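You operate a simulated robot arm through the tools that you are given. There is no shell and no other tool. Be economical: measure what you need, move in short steps, check, and stop when the job is done.

You run a simulated two-armed robot. Do the job below in one go: nothing can be reset, and whatever is moved stays where it is left.

TASK
Shake the sieves on SLOW till only coarse bits lie on top, then lift the top sieve onto the board.
Fine: clamp the stack before the start; switch off before you free the clamp.

It is judged by the outcome, as a careful person would: the job done as asked, and still so three seconds after it is handed in. It fails if anything else is knocked over, pushed out of place, dropped, spilled or broken.

THE ROBOT
Two 7-joint arms with fingered hands on one trunk, on a base that drives. Base frame: it is fixed to the floor where the robot stands at the start and does not move with it; the origin is under the middle of the robot, x ahead of it, y to its left, z up; the surface under the hand at the start is at about z = 0.72. Lengths are in m, angles in rad, forces in N, time in s.
The left shoulder is at the start at [0.072, 0.153, 1.346], the right one opposite. With the tool pointing down near the work surface each hand reaches from about 0.1 to 0.74 m from the robot's upright axis, wherever it stands, measured 20 degrees to its own side. Places, roughly: clamp bar [0.5, -0.2, 0.8]; shaker switch [0.3, -0.1, 0.7]; sieve shaker [0.4, -0.1, 0.7]; speed knob [0.3, -0.2, 0.7]; wooden board [0.4, 0, 0.7]. Payload 4 kg a hand.
Tool frame (each hand has its own): the origin (TCP) lies between the finger pads and is the grasp point; the fingertips stand 0.03 m ahead of it; z points along the fingers, y is the line along which they close. The gripper opens to 0.104 m. The gripper's body begins 0.035 m behind the TCP. The gripper is a hand of 3 fingers: y runs from the thumb to the fingers, the wrist lies at [-0.015, -0.104, -0.178] in the tool frame, and closing takes about 1.5 s.
Orientation is told as [roll, pitch, yaw] about the base's x, y, z axes, in that order, counted from this pose: with the fingers straight down and the wrist toward the robot, the tool's x, y and z point along [0, 1, 0], [1, 0, 0] and [0, 0, -1] of the base frame.

THE INTERFACE
- The arms move only by the tool play_rows. It takes "left_rows", "right_rows" or both (then of equal length, played together; a hand with none holds still); each is a list of rows, each a list of 6 numbers: the shift along the tool's x, y, z in units of 300 mm (1.0 is 300 mm), then the turn, a rotation vector about the tool's x, y, z in units of 45 degrees (1.0 is 45 degrees). In form: [[dx, dy, dz, wx, wy, wz], ...]. A call has 1 to 8 rows; each row is the pose to reach, as a shift and turn from the pose commanded when the call began, along the tool's axes at that moment. "left_hand" and "right_hand" are, for a hand that has rows, the finger opening in cm, from 0 to 10.4, set as the call begins (left out, the last holds). A call with a number of a shift or a turn outside -1 to 1 is refused whole. Each row takes 0.2 s and may step no farther than 0.05 m and 0.15 rad from the row before; otherwise, or with a gripper value out of range, the whole call is refused. Where a pose cannot be reached the arm comes as near as it can. A force on the tool above 50 N (or 10 N above the force at the start of the call, whichever is more), or a blocked arm, ends the call early, and 0.2 s more pass. Each finger travels about 0.153 m/s and halts on what it meets, pressing with about 25 N; the grip force reading is that of the motor and also rises with nothing between the fingers. The clock runs only during rows and for 0.2 s after the last one: add rows that repeat a pose to give the fingers time. The reply holds the time, the measured pose of the TCP, the force on the tool along the base axes, the opening and the grip force, in the units named above and with some noise, with the torque about the TCP (base axes, N m) and any sound that the robot's microphone picked up.
- Cameras (640 x 400 px; columns grow to the right, rows downward): "scene" is now at [0.1068, -0.0213, 1.5373]; the picture's right is [-0.33, -0.94, -0.00], its down [-0.86, 0.30, -0.41] and it looks along [0.39, -0.14, -0.91] (base axes); focal length 255 px, centre (320, 200). "left" rides on the left gripper at [-0.064, -0.094, -0.117] in its tool frame; the picture's right is [-0.72, -0.33, 0.61], its down [0.64, -0.65, 0.40] and it looks along [0.27, 0.68, 0.68] (tool axes); focal length 238 px, centre (320, 200). "right" rides on the right gripper at [0.064, -0.094, -0.117] in its tool frame; the picture's right is [-0.72, 0.33, -0.61], its down [-0.64, -0.65, 0.40] and it looks along [-0.27, 0.68, 0.68] (tool axes); focal length 238 px, centre (320, 200).
- get_image(camera): a new picture of that camera. No time passes.
- move_column(by): slides the trunk up (or, below 0, down) by that many m; the arms and the scene camera ride with it, the base frame stays. It gives what a move gives, with no picture.
- roll_base(legs): drives the robot by 1 to 6 legs, each [ahead, left, turn to the left] in m, m and rad, along the robot's own axes; the way and the turn of a leg run together, so that a leg with both is an arc; at most 1.5 m and 3.142 rad a leg. The arms and the cameras ride along, it lands a little off, and it stops where it bumps. It gives what a move gives.
- curl_fingers(index, middle, thumb_bend, thumb_turn, hand): sets how far each is bent, from 0 (flat) to 1 (curled in); at 0.3 the hand is open as for a grip, at 0.7 the pads meet at the TCP. One left out holds its place. A second passes; each finger stops where it meets its share of the squeeze, and holds until it gets a number again. A gripper value or a shape takes the hand back. It gives what a move gives, with no picture; readings hold the bend of each and the force on the fingers (four entries, about 0 where the hand has none), thumb and palm. thumb_turn goes from beside the hand (0) to across from the fingers (1), as for a grip.
- grasp_type(shape, hand): the hand has 3 fingers and takes this shape, open, in about a second: jaw (thumb against the fingers, like two jaws); tri (thumb and two fingers); tip (a fingertip pinch); poke (one finger out to press); point (the index stretched); flat (the hand flat); cup (the hand cupped); fist (a fist). The gripper value then closes the fingers along that shape, each until it touches; the sizes above hold for jaw. It gives what a move gives, with no picture.
- turn_head(pan, tilt): turns the head with the scene camera to pan (to the left, within 1.501 rad either way) and tilt (down, from -0.506 to 1.204), counted from straight ahead of the robot. It gives what a move gives.
- probe_pixels(camera, pixels): for up to 12 pixels [column, row] of the newest picture of that camera ("zoom" is the newest enlarged one), the place [x, y, z] in the base frame of the surface seen there, good to about 0.002 m. No time passes.
- close_up(camera, box): a new picture of the part [left, top, right, bottom] of that camera's present view, enlarged. No time passes.
- sign_off(): hands the job in; it is judged then, once.

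Go step by step. Measure first, check grasps and placings, and put right what went wrong. The budget is 80 turns and 78 pictures, counting those below and the enlarged ones. Unless the task says otherwise, let go and move clear before handing in, and close with one line.

The tools are called by a JSON object that holds its "method" and its "body". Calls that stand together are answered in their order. play_rows: Moves the arms, as the interface text tells. Its arguments: {"type":"object","properties":{"left_rows":{"type":"array","items":{"type":"array","items":{"type":"number"}}},"left_hand":{"type":"number"},"right_rows":{"type":"array","items":{"type":"array","items":{"type":"number"}}},"right_hand":{"type":"number"}},"required":[]} The other tools are called the same way: move_column (by) slides the trunk up or down; grasp_type (shape, hand) gives the hand a shape; curl_fingers (index, middle, thumb_bend, thumb_turn, hand) moves the fingers one by one; roll_base (legs) drives the base; turn_head (pan, tilt) turns the head that bears the scene camera; get_image (camera) takes a picture; probe_pixels (camera, pixels) gives the place of the surface under pixels of a picture; close_up (camera, box) takes an enlarged picture of a part of a camera's view; sign_off () hands the job in.

At the start:

```text
time_s: 0.0
left_ee_pos: [0.4794, 0.0509, 1.0746]
left_ee_rot: [0.002, 0.003, 0.0]
left_force: [-0.1, -0.2, 1.4]
left_ft_torque: [-0.01, -0.01, -0.02]
left_finger_gap: 0.1034
left_grasp_force: 0.1
left_shape: jaw
left_bend: [0.3, 0.3, 0.3, 0.98]
left_finger forces: [0.0, 0.0, 0.1, 0.0, 0.1, 0.1]
right_ee_pos: [0.3767, -0.3304, 1.0815]
right_ee_rot: [0.002, 0.003, -0.001]
right_force: [-0.7, -0.1, -0.2]
right_ft_torque: [0.02, 0.01, -0.02]
right_finger_gap: 0.1037
right_grasp_force: 0.0
right_shape: jaw
right_bend: [0.3, 0.3, 0.3, 0.98]
right_finger forces: [0.1, 0.0, 0.1, 0.0, 0.0, 0.0]
trunk travel left (down, up): [-0.762, 0.178]
robot x, y, heading: [-0.0009, 0.0014, 0.001]
head pan, tilt: [-0.34, 1.141]
```

scene: 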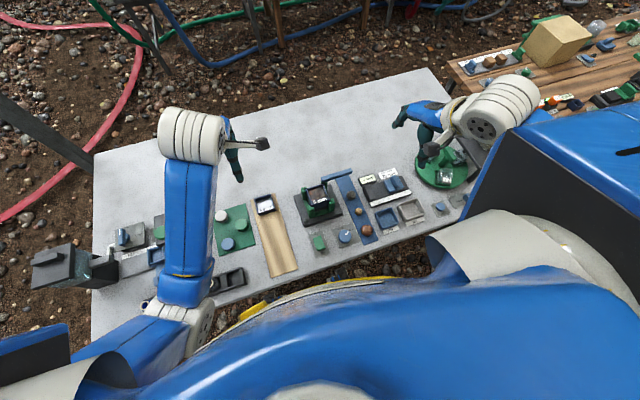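
right: 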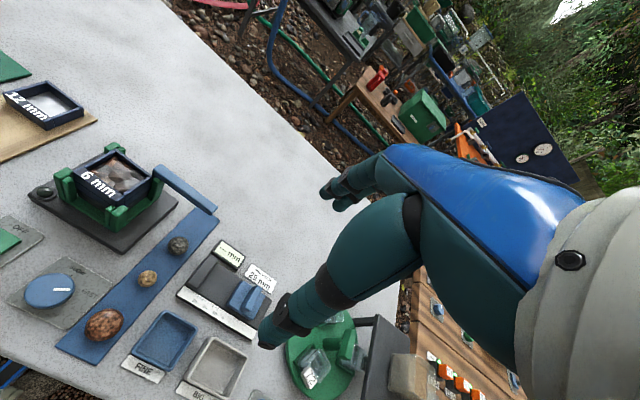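
left: 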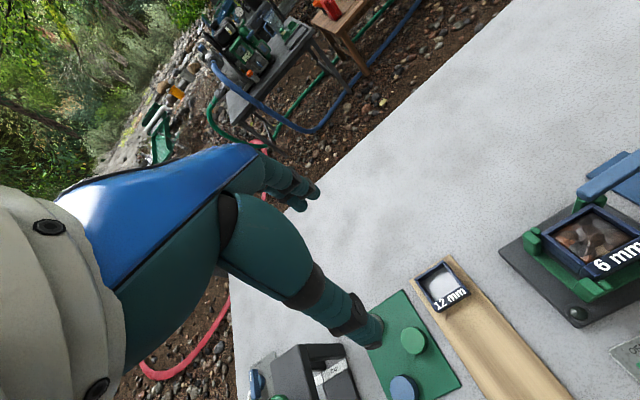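

The sieve shaker shows near scene pixel (318,200), with the switch and knob in front of it. I'll enlarge that area to look closer.

{"method": "close_up", "body": {"camera": "scene", "box": [240, 150, 420, 265]}}

{"method": "close_up", "body": {"camera": "right", "box": [0, 60, 280, 235]}}

{"method": "close_up", "body": {"camera": "right", "box": [0, 220, 280, 395]}}

```text
3.48 times, centred on (330, 208) of scene
```

zoom: 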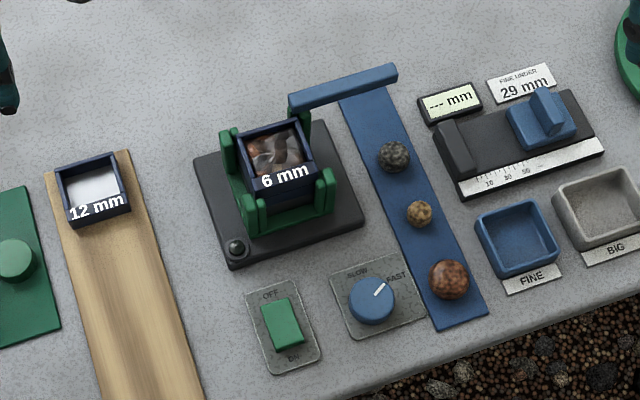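

```text
2.29 times, centred on (140, 148) of right
```

zoom: 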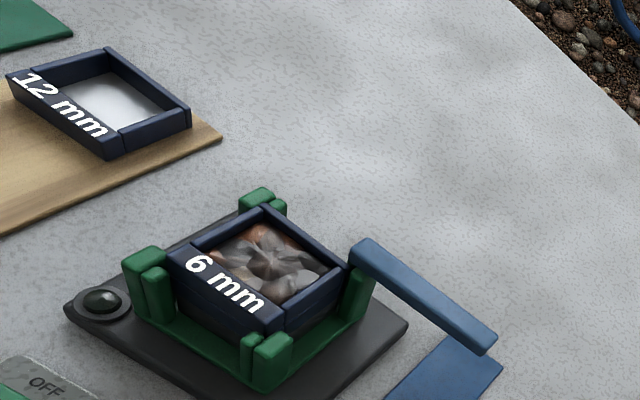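

```text
2.29 times, centred on (140, 308) of right
```

zoom: 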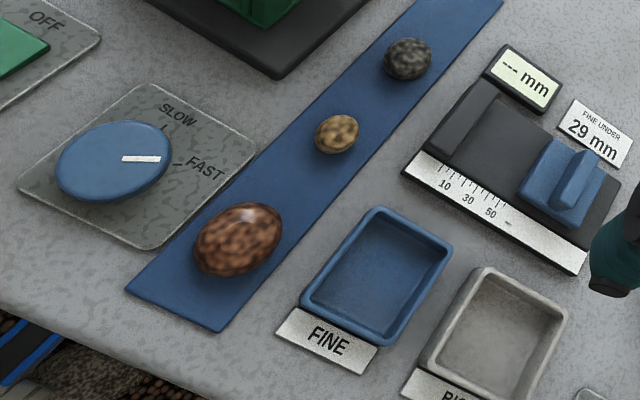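

The clamp bar is open, swung out behind the stack to the right. The knob is near FAST and the switch is off. I'll measure the key points.

{"method": "close_up", "body": {"camera": "scene", "box": [290, 165, 380, 221]}}

```text
7.11 times, centred on (335, 193) of scene
```

zoom: 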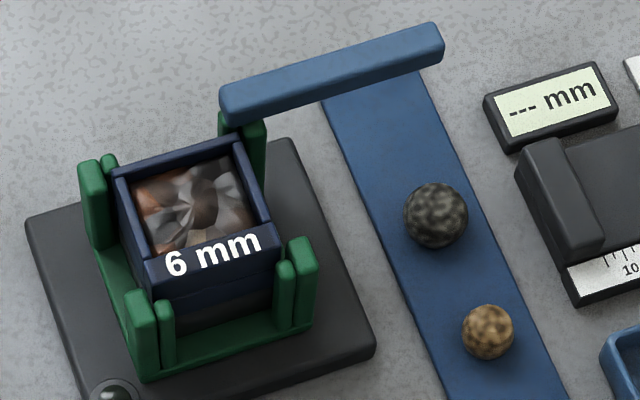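

{"method": "probe_pixels", "body": {"camera": "zoom", "pixels": [[235, 92], [330, 70], [430, 32], [440, 55], [250, 130], [135, 170], [232, 147], [265, 228], [155, 260], [92, 170], [195, 200], [300, 250]]}}

{"method": "close_up", "body": {"camera": "scene", "box": [245, 190, 365, 265]}}

```text
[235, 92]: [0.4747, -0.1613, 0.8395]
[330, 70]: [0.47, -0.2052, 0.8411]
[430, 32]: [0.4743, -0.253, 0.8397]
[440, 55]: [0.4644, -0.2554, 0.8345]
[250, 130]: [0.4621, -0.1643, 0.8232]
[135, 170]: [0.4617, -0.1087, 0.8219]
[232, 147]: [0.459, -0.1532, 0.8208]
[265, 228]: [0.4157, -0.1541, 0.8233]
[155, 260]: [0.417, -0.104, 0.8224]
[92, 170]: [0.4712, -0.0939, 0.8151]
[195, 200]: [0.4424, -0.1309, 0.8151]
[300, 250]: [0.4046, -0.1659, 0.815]
```

```text
5.33 times, centred on (305, 228) of scene
```

zoom: 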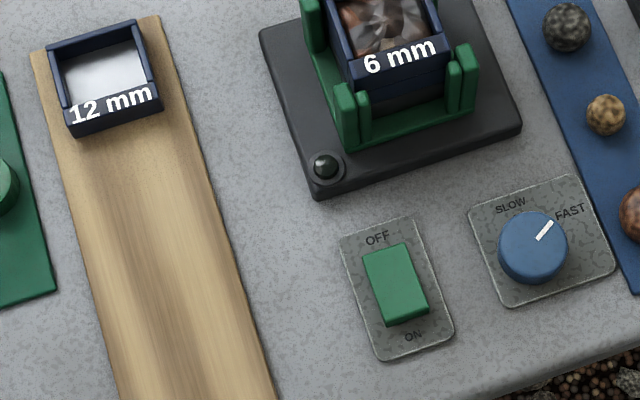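

{"method": "probe_pixels", "body": {"camera": "zoom", "pixels": [[385, 257], [398, 285], [408, 315], [437, 345], [533, 245], [550, 226], [515, 210], [565, 215], [480, 290], [190, 300], [70, 50], [325, 165]]}}

{"method": "get_image", "body": {"camera": "left"}}

```text
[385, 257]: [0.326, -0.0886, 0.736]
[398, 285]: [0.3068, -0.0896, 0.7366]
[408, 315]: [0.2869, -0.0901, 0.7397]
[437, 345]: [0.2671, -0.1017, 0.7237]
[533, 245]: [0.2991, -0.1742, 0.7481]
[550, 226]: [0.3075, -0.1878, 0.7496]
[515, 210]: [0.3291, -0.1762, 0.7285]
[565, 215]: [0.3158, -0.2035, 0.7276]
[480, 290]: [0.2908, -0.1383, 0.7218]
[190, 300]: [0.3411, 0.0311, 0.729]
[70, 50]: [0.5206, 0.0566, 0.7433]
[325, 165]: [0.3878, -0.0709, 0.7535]
```

```text
69 pictures are left
```

left: 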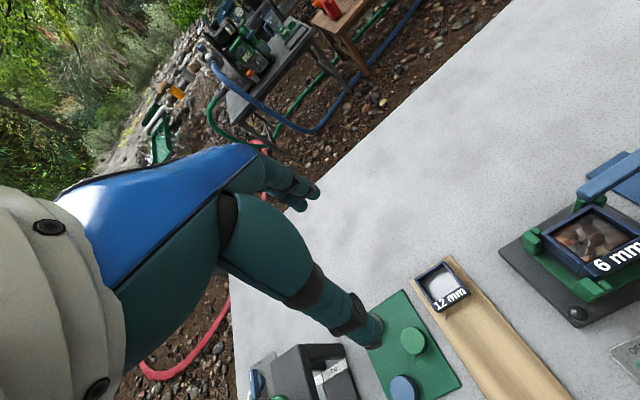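

The knob centre is about (0.300,-0.174,0.748). Its pointer is at roughly −60° (FAST), and SLOW is near 0°. I'll bring the right hand above the knob, turned a little beforehand, and look from there.

{"method": "play_rows", "body": {"right_rows": [[0.087, -0.043, 0.09, 0, 0, 0.11], [0.174, -0.086, 0.18, 0, 0, 0.22], [0.26, -0.129, 0.27, 0, 0, 0.33], [0.347, -0.172, 0.36, 0, 0, 0.44], [0.434, -0.215, 0.45, 0, 0, 0.55], [0.52, -0.257, 0.54, 0, 0, 0.667]], "right_hand": 8}}

{"method": "get_image", "body": {"camera": "right"}}

{"method": "get_image", "body": {"camera": "scene"}}

```text
time_s: 1.4
left_ee_pos: [0.4752, 0.0471, 1.0768]
left_ee_rot: [0.002, 0.001, -0.001]
left_force: [0.5, 0.3, -0.3]
left_ft_torque: [0.02, 0.03, 0.06]
left_finger_gap: 0.1037
left_grasp_force: 0.0
left_shape: jaw
left_bend: [0.3, 0.3, 0.3, 0.98]
left_finger forces: [0.1, 0.1, 0.0, 0.0, 0.0, 0.0]
right_ee_pos: [0.296, -0.2147, 0.9238]
right_ee_rot: [-0.123, -0.057, -0.375]
right_force: [-1.3, 0.0, -0.8]
right_ft_torque: [0.01, 0.01, 0.01]
right_finger_gap: 0.0799
right_grasp_force: 0.1
right_shape: jaw
right_bend: [0.27, 0.35, 0.53, 0.99]
right_finger forces: [0.0, 0.1, 0.0, 0.0, 0.0, 0.1]
right hand out of reach, approached as far as the arm can: row 1, 2, 3
trunk travel left (down, up): [-0.762, 0.178]
robot x, y, heading: [-0.0026, -0.0025, -0.004]
head pan, tilt: [-0.34, 1.141]
stopped in row 6 (right hand): the arm was blocked; the commanded pose is now the measured one
```

```text
68 pictures are left
```

right: 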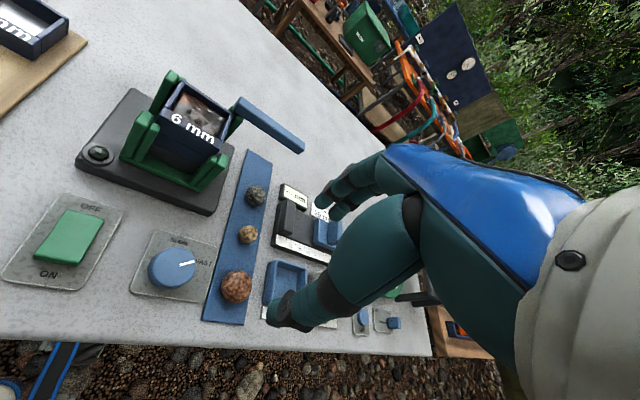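

```text
67 pictures are left
```

scene: 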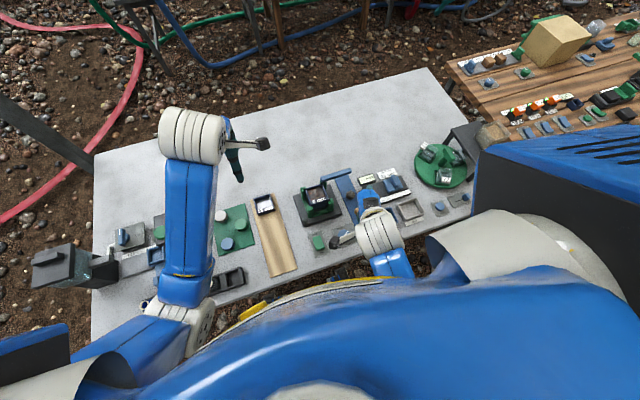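

The right arm was blocked close to the trunk, probably by the torso. I'll back the base up 0.15 m to give it room.

{"method": "roll_base", "body": {"legs": [[-0.15, 0, 0]]}}

```text
time_s: 2.8
left_ee_pos: [0.3319, 0.0517, 1.0725]
left_ee_rot: [0.001, 0.004, 0.0]
left_force: [0.2, 1.1, 0.0]
left_ft_torque: [-0.01, 0.01, 0.01]
left_finger_gap: 0.1037
left_grasp_force: 0.1
left_shape: jaw
left_bend: [0.3, 0.3, 0.3, 0.98]
left_finger forces: [0.0, 0.0, 0.0, 0.1, 0.1, 0.0]
right_ee_pos: [0.1502, -0.2107, 0.923]
right_ee_rot: [-0.125, -0.056, -0.377]
right_force: [0.0, 0.0, 0.4]
right_ft_torque: [0.0, 0.02, 0.01]
right_finger_gap: 0.0798
right_grasp_force: 0.0
right_shape: jaw
right_bend: [0.27, 0.35, 0.53, 0.99]
right_finger forces: [0.1, 0.0, 0.1, 0.0, 0.1, 0.1]
trunk travel left (down, up): [-0.762, 0.178]
robot x, y, heading: [-0.1487, -0.0008, -0.004]
head pan, tilt: [-0.34, 1.141]
```

There's room now. I'll straighten the right hand and move it above the knob.

{"method": "play_rows", "body": {"right_rows": [[0.08, 0.103, 0.0, 0.03, 0.06, 0], [0.157, 0.206, 0.0, 0.071, 0.159, 0], [0.235, 0.31, 0.06, 0.071, 0.159, 0], [0.313, 0.412, 0.128, 0.071, 0.159, 0], [0.313, 0.412, 0.128, 0.071, 0.159, 0]]}}

{"method": "get_image", "body": {"camera": "right"}}

{"method": "turn_head", "body": {"pan": -0.2, "tilt": 0.95}}

{"method": "get_image", "body": {"camera": "scene"}}

```text
time_s: 4.2
left_ee_pos: [0.3296, 0.0508, 1.0765]
left_ee_rot: [0.001, -0.001, 0.0]
left_force: [-0.3, -0.7, -0.1]
left_ft_torque: [0.03, 0.01, 0.0]
left_finger_gap: 0.1039
left_grasp_force: 0.0
left_shape: jaw
left_bend: [0.3, 0.3, 0.3, 0.98]
left_finger forces: [0.0, 0.0, 0.0, 0.0, 0.1, 0.0]
right_ee_pos: [0.287, -0.2174, 0.8722]
right_ee_rot: [-0.104, -0.027, -0.352]
right_force: [-0.5, 0.0, 0.0]
right_ft_torque: [0.0, 0.0, 0.02]
right_finger_gap: 0.0802
right_grasp_force: 0.0
right_shape: jaw
right_bend: [0.27, 0.35, 0.53, 0.99]
right_finger forces: [0.1, 0.0, 0.0, 0.0, 0.0, 0.0]
trunk travel left (down, up): [-0.762, 0.178]
robot x, y, heading: [-0.1479, 0.0001, -0.0]
head pan, tilt: [-0.34, 1.141]
stopped in row 5 (right hand): the arm was blocked; the commanded pose is now the measured one
```

```text
66 pictures are left
```

right: 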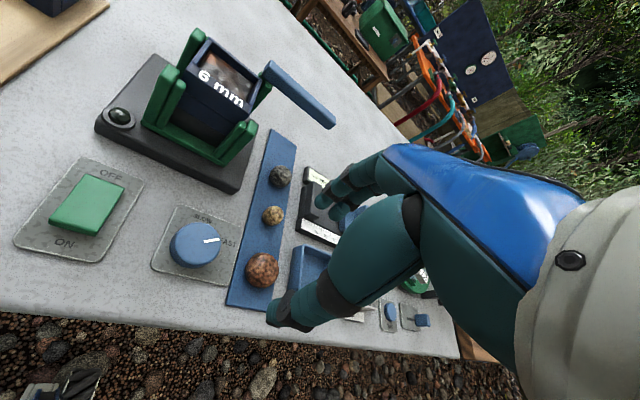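

```text
time_s: 4.9
left_ee_pos: [0.3287, 0.0518, 1.0745]
left_ee_rot: [-0.001, -0.002, -0.001]
left_force: [-0.3, 0.5, 0.3]
left_ft_torque: [0.07, 0.0, -0.01]
left_finger_gap: 0.1035
left_grasp_force: 0.0
left_shape: jaw
left_bend: [0.3, 0.3, 0.3, 0.98]
left_finger forces: [0.1, 0.0, 0.0, 0.0, 0.1, 0.0]
right_ee_pos: [0.2868, -0.2179, 0.8725]
right_ee_rot: [-0.105, -0.025, -0.353]
right_force: [0.8, 0.5, -0.3]
right_ft_torque: [-0.02, 0.05, -0.02]
right_finger_gap: 0.0798
right_grasp_force: 0.1
right_shape: jaw
right_bend: [0.27, 0.35, 0.53, 0.99]
right_finger forces: [0.0, 0.0, 0.1, 0.0, 0.0, 0.0]
trunk travel left (down, up): [-0.762, 0.178]
robot x, y, heading: [-0.1505, 0.0033, -0.003]
head pan, tilt: [-0.201, 0.949]
```

```text
65 pictures are left
```

scene: 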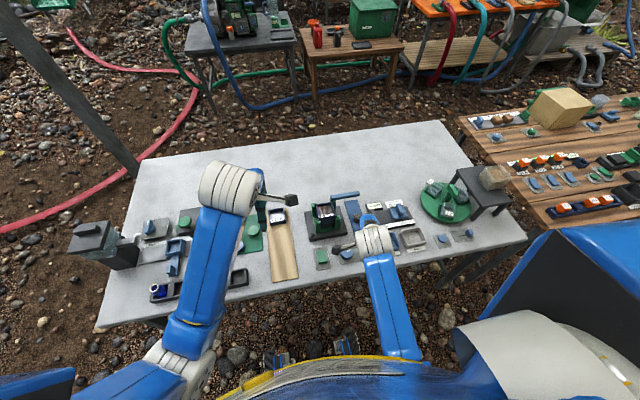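

The arm blocks again when yawed inward. I'll go back to yaw 0 and see whether it moves freely from there.

{"method": "play_rows", "body": {"right_rows": [[0, 0, -0.03, 0.01, 0.045, -0.15], [0, 0, -0.06, 0.02, 0.09, -0.3], [0, 0, -0.1, 0.032, 0.134, -0.45], [0, 0, -0.1, 0.032, 0.134, -0.45]]}}

```text
time_s: 5.9
left_ee_pos: [0.3293, 0.0504, 1.0752]
left_ee_rot: [0.0, 0.0, -0.001]
left_force: [0.7, -0.5, -0.4]
left_ft_torque: [-0.01, 0.02, 0.03]
left_finger_gap: 0.1035
left_grasp_force: 0.1
left_shape: jaw
left_bend: [0.3, 0.3, 0.3, 0.98]
left_finger forces: [0.0, 0.1, 0.0, 0.1, 0.0, 0.0]
right_ee_pos: [0.2881, -0.2131, 0.9013]
right_ee_rot: [0.002, 0.019, 0.001]
right_force: [0.3, 1.0, 0.2]
right_ft_torque: [-0.02, 0.02, -0.04]
right_finger_gap: 0.0798
right_grasp_force: 0.1
right_shape: jaw
right_bend: [0.27, 0.35, 0.53, 0.99]
right_finger forces: [0.0, 0.0, 0.0, 0.1, 0.1, 0.1]
trunk travel left (down, up): [-0.762, 0.178]
robot x, y, heading: [-0.1533, -0.0024, -0.001]
head pan, tilt: [-0.201, 0.949]
```

That cleared it. Now I'll move over the knob.

{"method": "play_rows", "body": {"right_rows": [[0.065, 0.02, 0.08, -0.024, 0, 0], [0.13, 0.04, 0.16, -0.024, 0, 0], [0.13, 0.04, 0.233, -0.024, 0, 0], [0.13, 0.04, 0.233, -0.024, 0, 0]]}}

{"method": "get_image", "body": {"camera": "right"}}

{"method": "close_up", "body": {"camera": "scene", "box": [270, 180, 430, 280]}}

```text
time_s: 6.9
left_ee_pos: [0.3284, 0.0507, 1.0752]
left_ee_rot: [0.0, 0.001, 0.0]
left_force: [-0.8, -0.2, 0.3]
left_ft_torque: [0.0, 0.01, 0.01]
left_finger_gap: 0.1035
left_grasp_force: 0.1
left_shape: jaw
left_bend: [0.3, 0.3, 0.3, 0.98]
left_finger forces: [0.1, 0.1, 0.0, 0.1, 0.1, 0.1]
right_ee_pos: [0.2999, -0.1756, 0.8304]
right_ee_rot: [0.004, 0.002, 0.0]
right_force: [-0.5, 0.0, 1.4]
right_ft_torque: [0.03, -0.03, -0.01]
right_finger_gap: 0.0798
right_grasp_force: 0.1
right_shape: jaw
right_bend: [0.27, 0.35, 0.53, 0.99]
right_finger forces: [0.0, 0.0, 0.0, 0.1, 0.0, 0.0]
trunk travel left (down, up): [-0.762, 0.178]
robot x, y, heading: [-0.1484, -0.002, -0.0]
head pan, tilt: [-0.201, 0.949]
```

```text
64 pictures are left
```

right: 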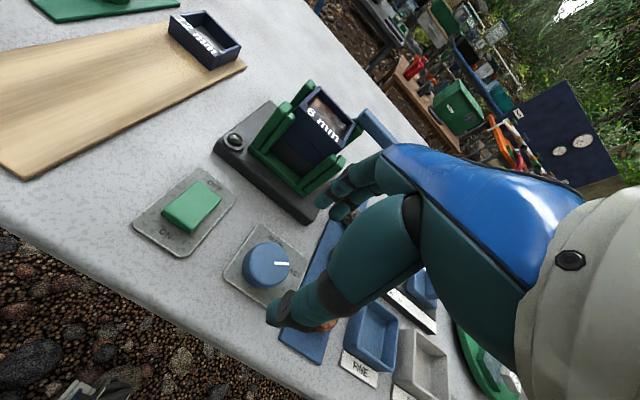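

```text
4.00 times, centred on (350, 230) of scene
```

zoom: 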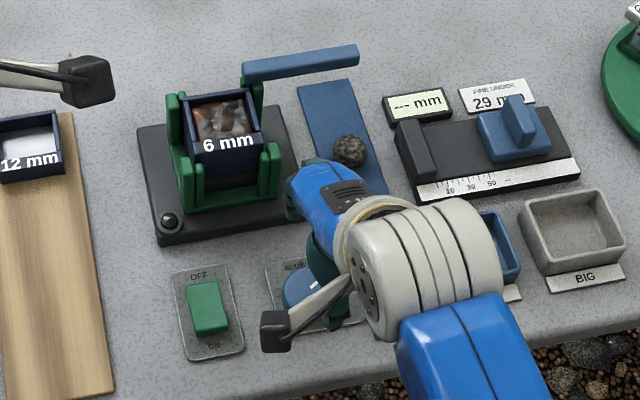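

Now I'll take a close view of the knob from the right hand camera and measure its top, pointer and tick marks.

{"method": "close_up", "body": {"camera": "right", "box": [215, 215, 335, 290]}}

```text
5.33 times, centred on (275, 252) of right
```

zoom: 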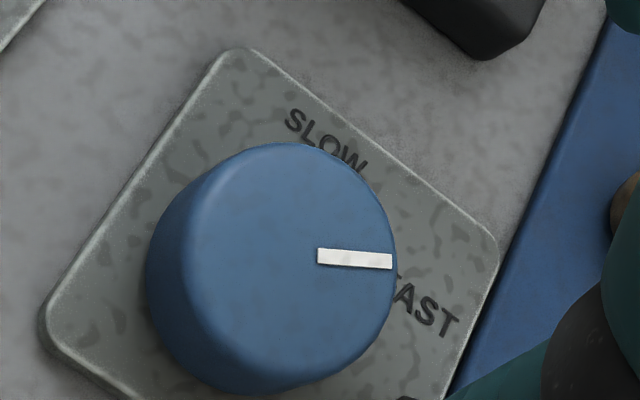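

{"method": "probe_pixels", "body": {"camera": "zoom", "pixels": [[325, 257], [388, 260], [325, 140], [290, 122], [430, 312], [290, 150], [230, 165], [390, 225], [310, 350], [235, 365], [172, 350]]}}

```text
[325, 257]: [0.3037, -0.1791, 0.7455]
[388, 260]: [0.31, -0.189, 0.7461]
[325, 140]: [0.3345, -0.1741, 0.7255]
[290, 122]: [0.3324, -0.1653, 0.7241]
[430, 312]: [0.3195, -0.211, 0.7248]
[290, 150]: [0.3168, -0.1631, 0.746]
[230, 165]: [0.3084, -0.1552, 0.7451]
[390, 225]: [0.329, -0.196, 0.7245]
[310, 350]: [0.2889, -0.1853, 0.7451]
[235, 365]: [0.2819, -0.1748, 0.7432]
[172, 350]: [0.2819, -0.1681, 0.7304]
```

The knob centre is (0.299,-0.172), radius about 0.02, and the pointer is at −57°. The SLOW label lies near 0°. I'll descend and grip it.

{"method": "play_rows", "body": {"right_rows": [[0.01, -0.003, 0.1, 0, 0, 0], [0.012, -0.003, 0.2, 0, 0, 0], [0.012, -0.003, 0.24, 0, 0, 0], [0.012, -0.003, 0.24, 0, 0, 0]]}}

{"method": "play_rows", "body": {"right_rows": [[0, 0, 0, 0, 0, 0], [0, 0, 0, 0, 0, 0], [0, 0, 0, 0, 0, 0], [0, 0, 0, 0, 0, 0]], "right_hand": 3}}

{"method": "get_image", "body": {"camera": "right"}}

```text
time_s: 7.9
left_ee_pos: [0.3292, 0.0508, 1.0757]
left_ee_rot: [0.002, -0.001, -0.001]
left_force: [-0.3, -0.3, -0.5]
left_ft_torque: [-0.02, -0.04, -0.01]
left_finger_gap: 0.1038
left_grasp_force: 0.0
left_shape: jaw
left_bend: [0.3, 0.3, 0.3, 0.98]
left_finger forces: [0.1, 0.2, 0.1, 0.1, 0.0, 0.1]
right_ee_pos: [0.2979, -0.1721, 0.7578]
right_ee_rot: [0.004, 0.001, -0.003]
right_force: [-0.4, -0.9, -0.3]
right_ft_torque: [-0.01, 0.02, -0.01]
right_finger_gap: 0.0801
right_grasp_force: 0.0
right_shape: jaw
right_bend: [0.27, 0.35, 0.53, 0.99]
right_finger forces: [0.0, 0.0, 0.1, 0.0, 0.0, 0.0]
trunk travel left (down, up): [-0.762, 0.178]
robot x, y, heading: [-0.15, -0.0018, 0.002]
head pan, tilt: [-0.201, 0.949]
```

```text
time_s: 8.9
left_ee_pos: [0.3288, 0.0512, 1.0751]
left_ee_rot: [-0.001, 0.001, 0.0]
left_force: [0.0, 0.8, 0.5]
left_ft_torque: [0.01, 0.0, -0.01]
left_finger_gap: 0.1037
left_grasp_force: 0.1
left_shape: jaw
left_bend: [0.3, 0.3, 0.3, 0.98]
left_finger forces: [0.0, 0.0, 0.0, 0.1, 0.0, 0.1]
right_ee_pos: [0.2989, -0.1719, 0.7577]
right_ee_rot: [0.006, 0.001, -0.002]
right_force: [6.2, 0.2, -1.5]
right_ft_torque: [-0.01, -0.16, 0.01]
right_finger_gap: 0.035
right_grasp_force: 25.4
right_shape: jaw
right_bend: [0.74, 0.49, 0.75, 1.0]
right_finger forces: [16.2, 9.6, 0.0, 0.0, 20.4, 0.0]
trunk travel left (down, up): [-0.762, 0.178]
robot x, y, heading: [-0.1468, 0.0012, 0.005]
head pan, tilt: [-0.201, 0.949]
```

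```text
61 pictures are left
```

right: 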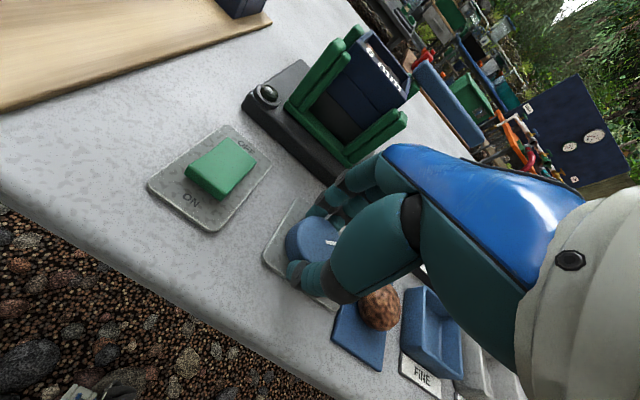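

The knob is held (gap 0.035 m, thumb force 20 N). Turning will swing the thumb toward the red stone at (378,307), so I'll measure the stone first.

{"method": "probe_pixels", "body": {"camera": "right", "pixels": [[378, 295], [362, 305], [375, 325], [395, 310], [340, 315], [300, 275], [318, 285], [350, 340], [340, 270], [320, 250], [303, 205]]}}

```text
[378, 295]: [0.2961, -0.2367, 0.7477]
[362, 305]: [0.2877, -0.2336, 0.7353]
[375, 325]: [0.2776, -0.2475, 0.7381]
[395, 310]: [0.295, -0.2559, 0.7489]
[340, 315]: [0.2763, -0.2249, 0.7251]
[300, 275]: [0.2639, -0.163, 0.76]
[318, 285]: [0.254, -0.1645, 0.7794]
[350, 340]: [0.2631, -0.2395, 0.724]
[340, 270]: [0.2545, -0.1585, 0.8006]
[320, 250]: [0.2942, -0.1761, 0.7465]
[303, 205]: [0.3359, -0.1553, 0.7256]
```

The stone's near side is at y≈-0.232 and the thumb will reach about -0.21, so there's clearance. I'll turn the knob counter-clockwise by 0.75 rad.

{"method": "play_rows", "body": {"right_rows": [[0, 0, 0, 0, 0, -0.19], [0, 0, 0, 0, 0, -0.38], [0, 0, 0, 0, 0, -0.57], [0, 0, 0, 0, 0, -0.76], [0, 0, 0, 0, 0, -0.95], [0, 0, 0, 0, 0, -0.95]]}}

{"method": "get_image", "body": {"camera": "right"}}

```text
time_s: 10.3
left_ee_pos: [0.3282, 0.0495, 1.0754]
left_ee_rot: [0.001, 0.001, -0.001]
left_force: [-0.5, -0.9, -0.2]
left_ft_torque: [0.04, -0.03, 0.0]
left_finger_gap: 0.1038
left_grasp_force: 0.0
left_shape: jaw
left_bend: [0.3, 0.3, 0.3, 0.98]
left_finger forces: [0.1, 0.0, 0.1, 0.0, 0.0, 0.0]
right_ee_pos: [0.2977, -0.1733, 0.7578]
right_ee_rot: [0.003, 0.0, 0.746]
right_force: [0.1, -9.0, -0.9]
right_ft_torque: [-0.25, 0.03, -0.05]
right_finger_gap: 0.0339
right_grasp_force: 24.8
right_shape: jaw
right_bend: [0.74, 0.5, 0.74, 1.0]
right_finger forces: [12.5, 8.7, 0.0, 0.0, 26.5, 0.0]
trunk travel left (down, up): [-0.762, 0.178]
robot x, y, heading: [-0.1511, -0.0001, -0.002]
head pan, tilt: [-0.201, 0.949]
```

```text
60 pictures are left
```

right: 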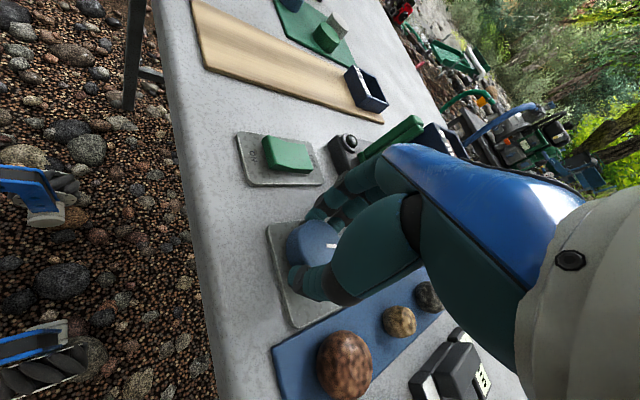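

The pointer turned along with the hand. I'll turn another 0.2 rad, release, rise and check.

{"method": "play_rows", "body": {"right_rows": [[0, 0, 0, 0, 0, -0.13], [0, 0, 0, 0, 0, -0.27], [0, 0, 0, 0, 0, -0.27]]}}

{"method": "play_rows", "body": {"right_rows": [[0, 0, 0, 0, 0, 0], [0, 0, 0, 0, 0, 0], [0, 0, -0.1, 0, 0, 0], [0, 0, -0.2, 0, 0, 0], [0, 0, -0.3, 0, 0, 0], [0, -0.15, -0.4, 0, 0, 0.15], [0, -0.3, -0.5, 0, 0, 0.3]], "right_hand": 8}}

{"method": "get_image", "body": {"camera": "right"}}

{"method": "close_up", "body": {"camera": "scene", "box": [270, 180, 430, 280]}}

```text
time_s: 11.1
left_ee_pos: [0.328, 0.0485, 1.0752]
left_ee_rot: [0.003, 0.001, 0.0]
left_force: [0.4, 0.2, -0.2]
left_ft_torque: [-0.01, -0.01, -0.02]
left_finger_gap: 0.1038
left_grasp_force: 0.0
left_shape: jaw
left_bend: [0.3, 0.3, 0.3, 0.98]
left_finger forces: [0.0, 0.0, 0.0, 0.0, 0.0, 0.0]
right_ee_pos: [0.2978, -0.1727, 0.759]
right_ee_rot: [0.005, -0.001, 0.956]
right_force: [0.5, -10.8, -1.7]
right_ft_torque: [-0.37, 0.06, -0.06]
right_finger_gap: 0.0338
right_grasp_force: 24.9
right_shape: jaw
right_bend: [0.74, 0.51, 0.74, 1.0]
right_finger forces: [11.4, 7.7, 0.0, 0.0, 27.8, 0.0]
trunk travel left (down, up): [-0.762, 0.178]
robot x, y, heading: [-0.1526, -0.0014, -0.004]
head pan, tilt: [-0.201, 0.949]
```

```text
refused: row 6 steps farther than a row can; nothing moved
```

```text
59 pictures are left
```

right: 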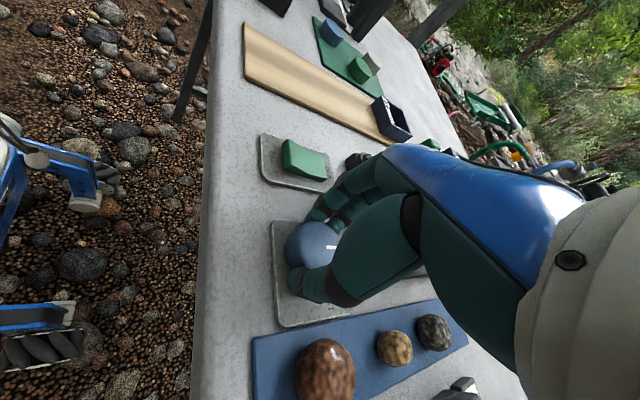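

```text
4.00 times, centred on (350, 230) of scene
```

zoom: 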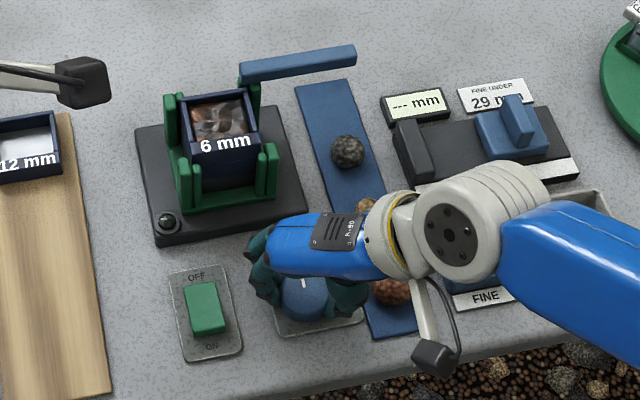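

The pointer shows at zoom (303,283) and points away from the robot. I'll release, rise, and check it against the tick.

{"method": "play_rows", "body": {"right_rows": [[0, 0, 0, 0, 0, 0], [0, 0, 0, 0, 0, 0], [0, 0, -0.13, 0, 0, 0], [0, 0, -0.26, 0, 0, 0], [0, 0, -0.4, 0, 0, 0], [-0.15, 0, -0.4, 0, 0, 0], [-0.3, 0, -0.4, 0, 0, 0]], "right_hand": 8}}

{"method": "close_up", "body": {"camera": "scene", "box": [310, 225, 390, 275]}}

{"method": "get_image", "body": {"camera": "right"}}

```text
time_s: 12.7
left_ee_pos: [0.3302, 0.0506, 1.0734]
left_ee_rot: [0.002, 0.002, -0.002]
left_force: [0.7, -0.1, 0.1]
left_ft_torque: [0.01, 0.01, 0.02]
left_finger_gap: 0.1037
left_grasp_force: 0.1
left_shape: jaw
left_bend: [0.3, 0.3, 0.3, 0.98]
left_finger forces: [0.1, 0.0, 0.0, 0.0, 0.0, 0.1]
right_ee_pos: [0.3725, -0.2239, 0.8794]
right_ee_rot: [0.006, -0.003, 0.956]
right_force: [-0.5, 0.4, -0.5]
right_ft_torque: [0.02, 0.02, -0.02]
right_finger_gap: 0.0798
right_grasp_force: 0.1
right_shape: jaw
right_bend: [0.27, 0.35, 0.53, 0.99]
right_finger forces: [0.0, 0.0, 0.0, 0.0, 0.0, 0.0]
trunk travel left (down, up): [-0.762, 0.178]
robot x, y, heading: [-0.1541, -0.0007, -0.002]
head pan, tilt: [-0.201, 0.949]
```

```text
8.00 times, centred on (350, 250) of scene
```

zoom: 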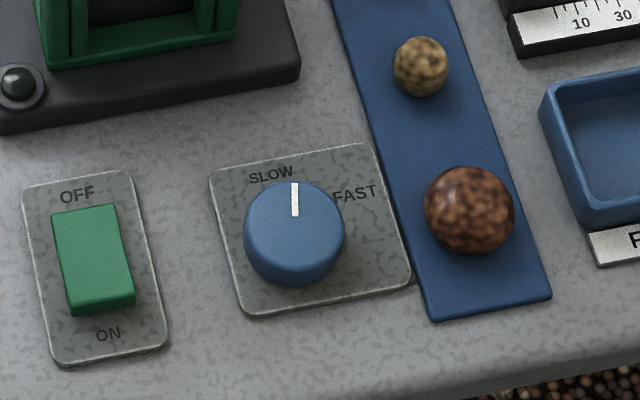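

```text
56 pictures are left
```

right: 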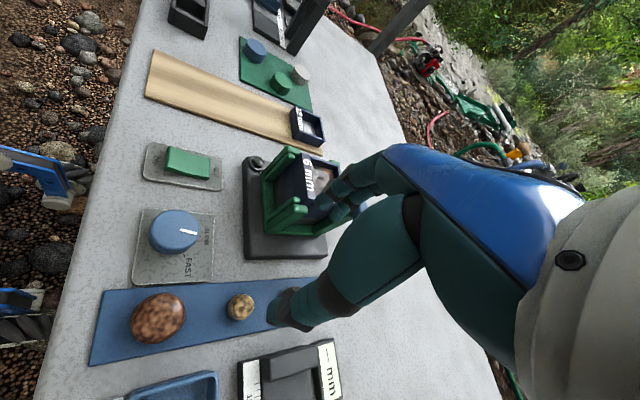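

The pointer seems a bit short of the SLOW label. I'll zoom in from the hand camera and measure.

{"method": "close_up", "body": {"camera": "right", "box": [125, 195, 229, 260]}}

```text
6.15 times, centred on (177, 228) of right
```

zoom: 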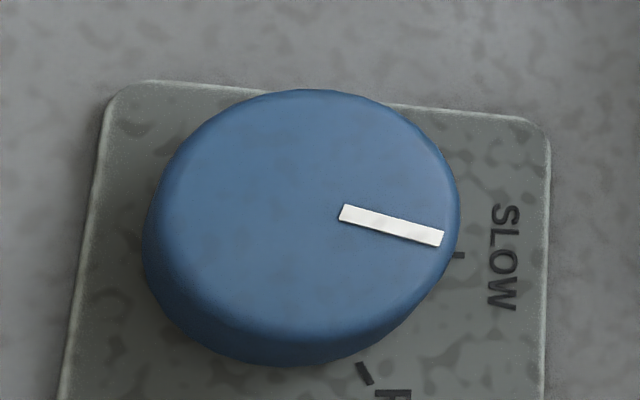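

{"method": "probe_pixels", "body": {"camera": "zoom", "pixels": [[345, 213], [440, 238], [458, 255], [503, 258], [364, 373], [320, 90], [160, 215], [300, 335], [458, 215]]}}

```text
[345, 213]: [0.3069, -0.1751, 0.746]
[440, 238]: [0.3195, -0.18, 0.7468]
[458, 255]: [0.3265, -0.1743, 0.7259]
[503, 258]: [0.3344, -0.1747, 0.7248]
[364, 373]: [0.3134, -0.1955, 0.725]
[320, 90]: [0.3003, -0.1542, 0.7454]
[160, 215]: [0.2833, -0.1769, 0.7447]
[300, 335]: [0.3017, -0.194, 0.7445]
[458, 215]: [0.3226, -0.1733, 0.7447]
```

SLOW's tick is at about 0° and the pointer at about −19°, so the grip slipped. I'll regrip and turn about 0.4 rad more.

{"method": "play_rows", "body": {"right_rows": [[0.15, 0, 0, 0, 0, 0.19], [0.294, -0.003, 0, 0, 0, 0.38], [0.294, -0.003, 0.15, 0, 0, 0.38], [0.294, -0.003, 0.28, 0, 0, 0.38], [0.294, -0.003, 0.404, 0, 0, 0.38], [0.294, -0.003, 0.404, 0, 0, 0.38]]}}

{"method": "play_rows", "body": {"right_rows": [[0, 0, 0, 0, 0, 0], [0, 0, 0, 0, 0, 0], [0, 0, 0, 0, 0, 0], [0, 0, 0, 0, 0, -0.18], [0, 0, 0, 0, 0, -0.36], [0, 0, 0, 0, 0, -0.53], [0, 0, 0, 0, 0, -0.53]], "right_hand": 2.6}}

{"method": "play_rows", "body": {"right_rows": [[0, 0, 0, 0, 0, 0], [0, 0, 0, 0, 0, 0], [0, 0, -0.13, 0, 0, 0], [0, 0, -0.26, 0, 0, 0], [0, 0, -0.4, 0, 0, 0], [-0.15, 0, -0.4, 0, 0, 0], [-0.3, 0, -0.4, 0, 0, 0]], "right_hand": 8}}

{"method": "close_up", "body": {"camera": "scene", "box": [310, 225, 390, 275]}}

{"method": "get_image", "body": {"camera": "right"}}

```text
time_s: 14.1
left_ee_pos: [0.3291, 0.0495, 1.0743]
left_ee_rot: [0.001, 0.0, -0.001]
left_force: [0.6, 0.5, 0.6]
left_ft_torque: [0.0, -0.02, 0.03]
left_finger_gap: 0.1038
left_grasp_force: 0.0
left_shape: jaw
left_bend: [0.3, 0.3, 0.3, 0.98]
left_finger forces: [0.1, 0.1, 0.1, 0.0, 0.0, 0.0]
right_ee_pos: [0.2961, -0.1731, 0.758]
right_ee_rot: [0.004, -0.001, 0.659]
right_force: [0.0, -0.4, 0.4]
right_ft_torque: [0.0, -0.01, -0.02]
right_finger_gap: 0.0799
right_grasp_force: 0.0
right_shape: jaw
right_bend: [0.27, 0.35, 0.53, 0.99]
right_finger forces: [0.0, 0.0, 0.0, 0.1, 0.1, 0.0]
trunk travel left (down, up): [-0.762, 0.178]
robot x, y, heading: [-0.1514, -0.0041, -0.005]
head pan, tilt: [-0.201, 0.949]
```

```text
time_s: 15.7
left_ee_pos: [0.3274, 0.0502, 1.0756]
left_ee_rot: [0.002, -0.001, 0.0]
left_force: [-1.4, 0.5, 0.3]
left_ft_torque: [0.0, -0.01, 0.01]
left_finger_gap: 0.1039
left_grasp_force: 0.2
left_shape: jaw
left_bend: [0.3, 0.3, 0.3, 0.98]
left_finger forces: [0.1, 0.0, 0.1, 0.0, 0.0, 0.1]
right_ee_pos: [0.2988, -0.1739, 0.7577]
right_ee_rot: [0.001, -0.004, 1.074]
right_force: [2.7, -3.7, 7.0]
right_ft_torque: [-0.11, -0.03, -0.28]
right_finger_gap: 0.0327
right_grasp_force: 24.6
right_shape: jaw
right_bend: [0.74, 0.52, 0.74, 0.99]
right_finger forces: [14.4, 10.4, 0.0, 0.0, 24.6, 0.1]
trunk travel left (down, up): [-0.762, 0.178]
robot x, y, heading: [-0.1514, -0.0007, -0.002]
head pan, tilt: [-0.201, 0.949]
```

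```text
time_s: 17.3
left_ee_pos: [0.3298, 0.052, 1.0752]
left_ee_rot: [0.003, 0.001, 0.0]
left_force: [-0.5, -0.4, 0.6]
left_ft_torque: [-0.03, -0.02, 0.06]
left_finger_gap: 0.1036
left_grasp_force: 0.0
left_shape: jaw
left_bend: [0.3, 0.3, 0.3, 0.98]
left_finger forces: [0.0, 0.0, 0.0, 0.0, 0.0, 0.1]
right_ee_pos: [0.3779, -0.2145, 0.8763]
right_ee_rot: [0.006, -0.003, 1.074]
right_force: [-0.7, -0.5, 0.1]
right_ft_torque: [0.0, -0.02, 0.04]
right_finger_gap: 0.0795
right_grasp_force: 0.1
right_shape: jaw
right_bend: [0.27, 0.35, 0.53, 0.99]
right_finger forces: [0.0, 0.1, 0.0, 0.0, 0.0, 0.0]
trunk travel left (down, up): [-0.762, 0.178]
robot x, y, heading: [-0.1514, 0.0018, -0.002]
head pan, tilt: [-0.201, 0.949]
```

```text
8.00 times, centred on (350, 250) of scene
```

zoom: 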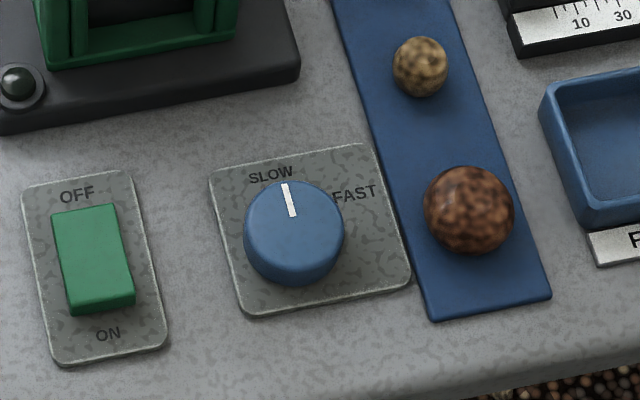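

```text
53 pictures are left
```

right: 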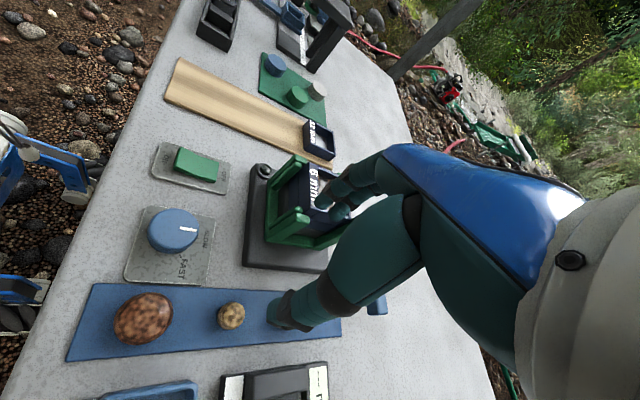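

{"method": "close_up", "body": {"camera": "right", "box": [125, 195, 229, 260]}}

{"method": "probe_pixels", "body": {"camera": "zoom", "pixels": [[350, 211], [440, 215], [347, 208], [436, 213]]}}

```text
6.15 times, centred on (177, 228) of right
```

zoom: 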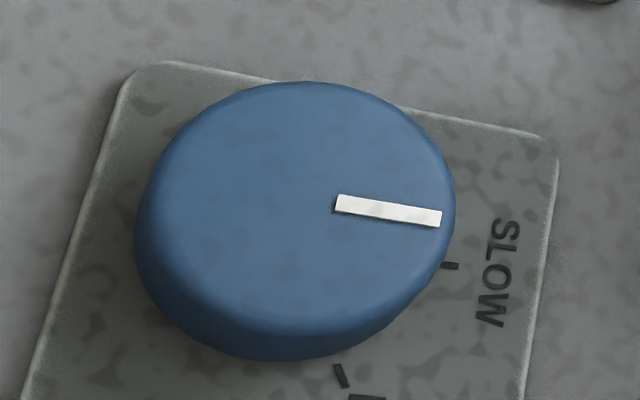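

```text
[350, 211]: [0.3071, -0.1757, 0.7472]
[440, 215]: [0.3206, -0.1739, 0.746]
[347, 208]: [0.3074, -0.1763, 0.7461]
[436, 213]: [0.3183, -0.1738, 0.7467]
```

The pointer is now about 3° from the SLOW tick. Next is the clamp: with closed fingers I'll go above and behind the bar's free end.

{"method": "play_rows", "body": {"right_rows": [[0, 0, -0.13, 0, 0, 0], [-0.12, 0.03, -0.2, 0, 0, 0], [-0.25, 0.06, -0.2, 0, 0, 0], [-0.38, 0.1, -0.2, 0, 0, 0], [-0.42, 0.114, -0.2, 0, 0, 0], [-0.42, 0.114, -0.2, 0, 0, 0]], "right_hand": 0}}

{"method": "close_up", "body": {"camera": "scene", "box": [290, 150, 410, 225]}}

{"method": "get_image", "body": {"camera": "right"}}

```text
time_s: 18.7
left_ee_pos: [0.3287, 0.0502, 1.0762]
left_ee_rot: [0.001, 0.0, -0.001]
left_force: [-0.2, 0.4, -0.7]
left_ft_torque: [-0.03, 0.02, -0.03]
left_finger_gap: 0.1035
left_grasp_force: 0.0
left_shape: jaw
left_bend: [0.3, 0.3, 0.3, 0.98]
left_finger forces: [0.0, 0.0, 0.1, 0.0, 0.0, 0.0]
right_ee_pos: [0.5049, -0.2456, 0.9383]
right_ee_rot: [0.002, -0.004, 1.075]
right_force: [0.0, -0.9, -0.2]
right_ft_torque: [-0.01, 0.01, -0.01]
right_finger_gap: 0.0002
right_grasp_force: 24.7
right_shape: jaw
right_bend: [0.7, 0.7, 0.46, 1.0]
right_finger forces: [0.0, 0.0, 0.0, 0.1, 0.0, 0.1]
trunk travel left (down, up): [-0.762, 0.178]
robot x, y, heading: [-0.1488, -0.0, 0.004]
head pan, tilt: [-0.201, 0.949]
```

```text
5.33 times, centred on (350, 188) of scene
```

zoom: 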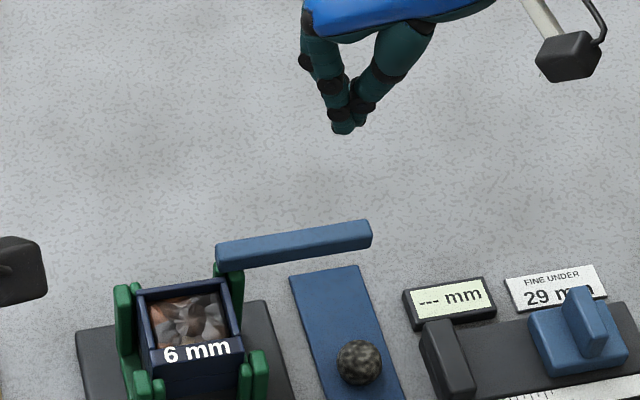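

```text
50 pictures are left
```

right: 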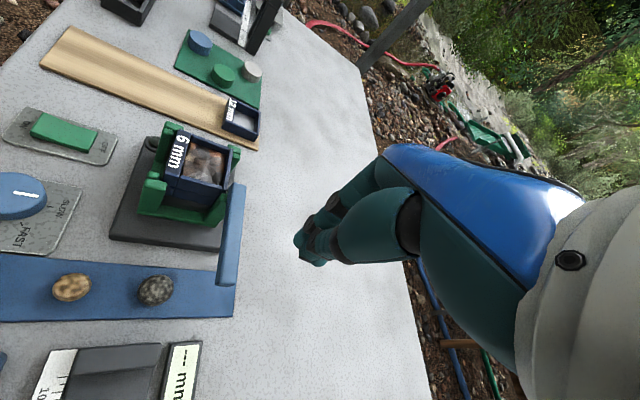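

{"method": "close_up", "body": {"camera": "right", "box": [130, 110, 330, 290]}}

{"method": "close_up", "body": {"camera": "scene", "box": [310, 160, 390, 210]}}

```text
2.22 times, centred on (230, 200) of right
```

zoom: 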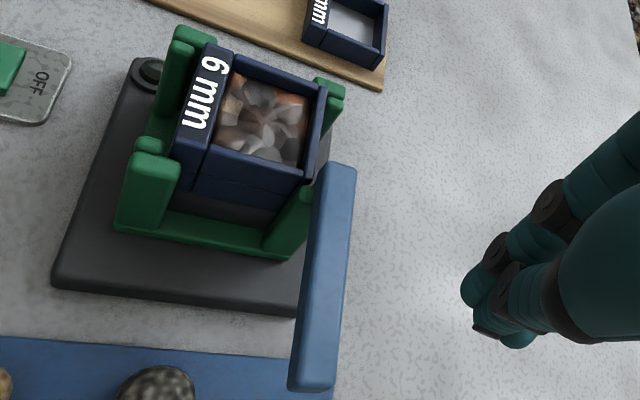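

```text
8.00 times, centred on (350, 185) of scene
```

zoom: 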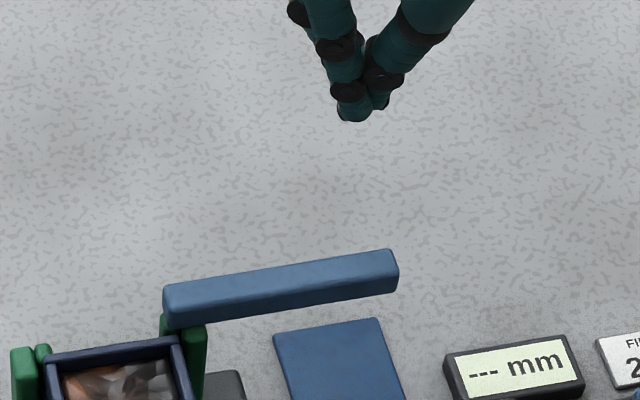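

{"method": "probe_pixels", "body": {"camera": "zoom", "pixels": [[350, 115], [378, 103], [170, 320], [280, 308], [390, 288], [285, 290], [180, 292], [385, 255], [395, 270], [195, 345], [165, 330]]}}

```text
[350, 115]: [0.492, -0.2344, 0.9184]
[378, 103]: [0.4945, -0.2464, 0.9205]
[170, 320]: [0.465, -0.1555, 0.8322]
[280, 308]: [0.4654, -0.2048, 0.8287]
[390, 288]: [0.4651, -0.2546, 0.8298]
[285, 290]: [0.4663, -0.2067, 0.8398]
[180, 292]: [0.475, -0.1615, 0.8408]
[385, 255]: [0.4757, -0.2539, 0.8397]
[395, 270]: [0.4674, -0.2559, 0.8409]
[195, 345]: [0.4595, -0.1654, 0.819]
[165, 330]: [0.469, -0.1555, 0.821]
```

The bar spans z 0.826–0.840 and pivots at about (0.472,-0.165). I'll lower the closed fingers behind it with tips at z≈0.830, and push it around the first part of the arc.

{"method": "play_rows", "body": {"right_rows": [[-0.031, 0.027, 0.127, 0, 0, 0], [-0.031, 0.027, 0.26, 0, 0, 0], [0.043, -0.002, 0.26, 0, 0, 0], [0.096, -0.043, 0.26, 0, 0, 0], [0.159, -0.069, 0.26, 0, 0, 0], [0.227, -0.077, 0.26, 0, 0, 0], [0.227, -0.077, 0.26, 0, 0, 0]]}}

{"method": "close_up", "body": {"camera": "scene", "box": [290, 150, 410, 225]}}

```text
time_s: 20.3
left_ee_pos: [0.3291, 0.0509, 1.0751]
left_ee_rot: [0.001, 0.001, 0.0]
left_force: [-0.3, 0.0, 0.8]
left_ft_torque: [-0.01, 0.02, 0.02]
left_finger_gap: 0.1038
left_grasp_force: 0.0
left_shape: jaw
left_bend: [0.3, 0.3, 0.3, 0.98]
left_finger forces: [0.1, 0.1, 0.0, 0.0, 0.0, 0.1]
right_ee_pos: [0.4344, -0.2331, 0.8589]
right_ee_rot: [0.004, -0.002, 1.074]
right_force: [0.0, 0.3, 0.8]
right_ft_torque: [0.04, 0.01, 0.02]
right_finger_gap: 0.0
right_grasp_force: 25.0
right_shape: jaw
right_bend: [0.7, 0.7, 0.46, 1.0]
right_finger forces: [0.0, 0.0, 0.0, 0.1, 0.0, 0.1]
trunk travel left (down, up): [-0.762, 0.178]
robot x, y, heading: [-0.1489, 0.0026, -0.001]
head pan, tilt: [-0.201, 0.949]
```

```text
5.33 times, centred on (350, 188) of scene
```

zoom: 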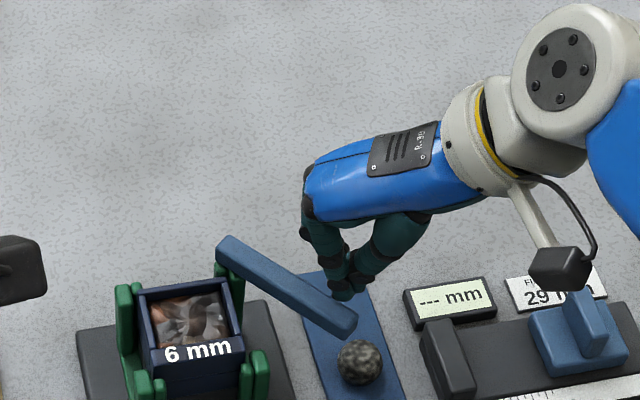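

The bar swings freely. I'll push it further around, over the stack.

{"method": "play_rows", "body": {"right_rows": [[0.068, 0.009, 0, 0, 0, 0], [0.13, 0.035, 0, 0, 0, 0], [0.184, 0.077, 0, 0, 0, 0], [0.225, 0.131, 0, 0, 0, 0], [0.251, 0.194, 0, 0, 0, 0], [0.251, 0.194, 0, 0, 0, 0]]}}

{"method": "close_up", "body": {"camera": "scene", "box": [290, 150, 410, 225]}}

```text
time_s: 21.7
left_ee_pos: [0.3274, 0.0495, 1.0752]
left_ee_rot: [-0.001, 0.002, 0.0]
left_force: [0.3, 0.7, -0.5]
left_ft_torque: [0.03, 0.0, 0.0]
left_finger_gap: 0.104
left_grasp_force: 0.1
left_shape: jaw
left_bend: [0.3, 0.3, 0.3, 0.98]
left_finger forces: [0.0, 0.0, 0.0, 0.1, 0.1, 0.0]
right_ee_pos: [0.3954, -0.1477, 0.8593]
right_ee_rot: [0.001, -0.002, 1.075]
right_force: [-0.9, -0.8, -0.3]
right_ft_torque: [-0.02, -0.01, -0.01]
right_finger_gap: 0.0
right_grasp_force: 24.2
right_shape: jaw
right_bend: [0.7, 0.7, 0.46, 1.0]
right_finger forces: [0.1, 0.1, 0.1, 0.0, 0.0, 0.1]
trunk travel left (down, up): [-0.762, 0.178]
robot x, y, heading: [-0.1486, -0.0012, 0.003]
head pan, tilt: [-0.201, 0.949]
```

```text
5.33 times, centred on (350, 188) of scene
```

zoom: 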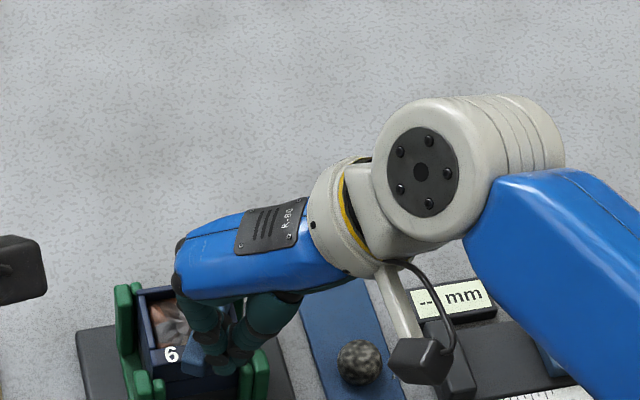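

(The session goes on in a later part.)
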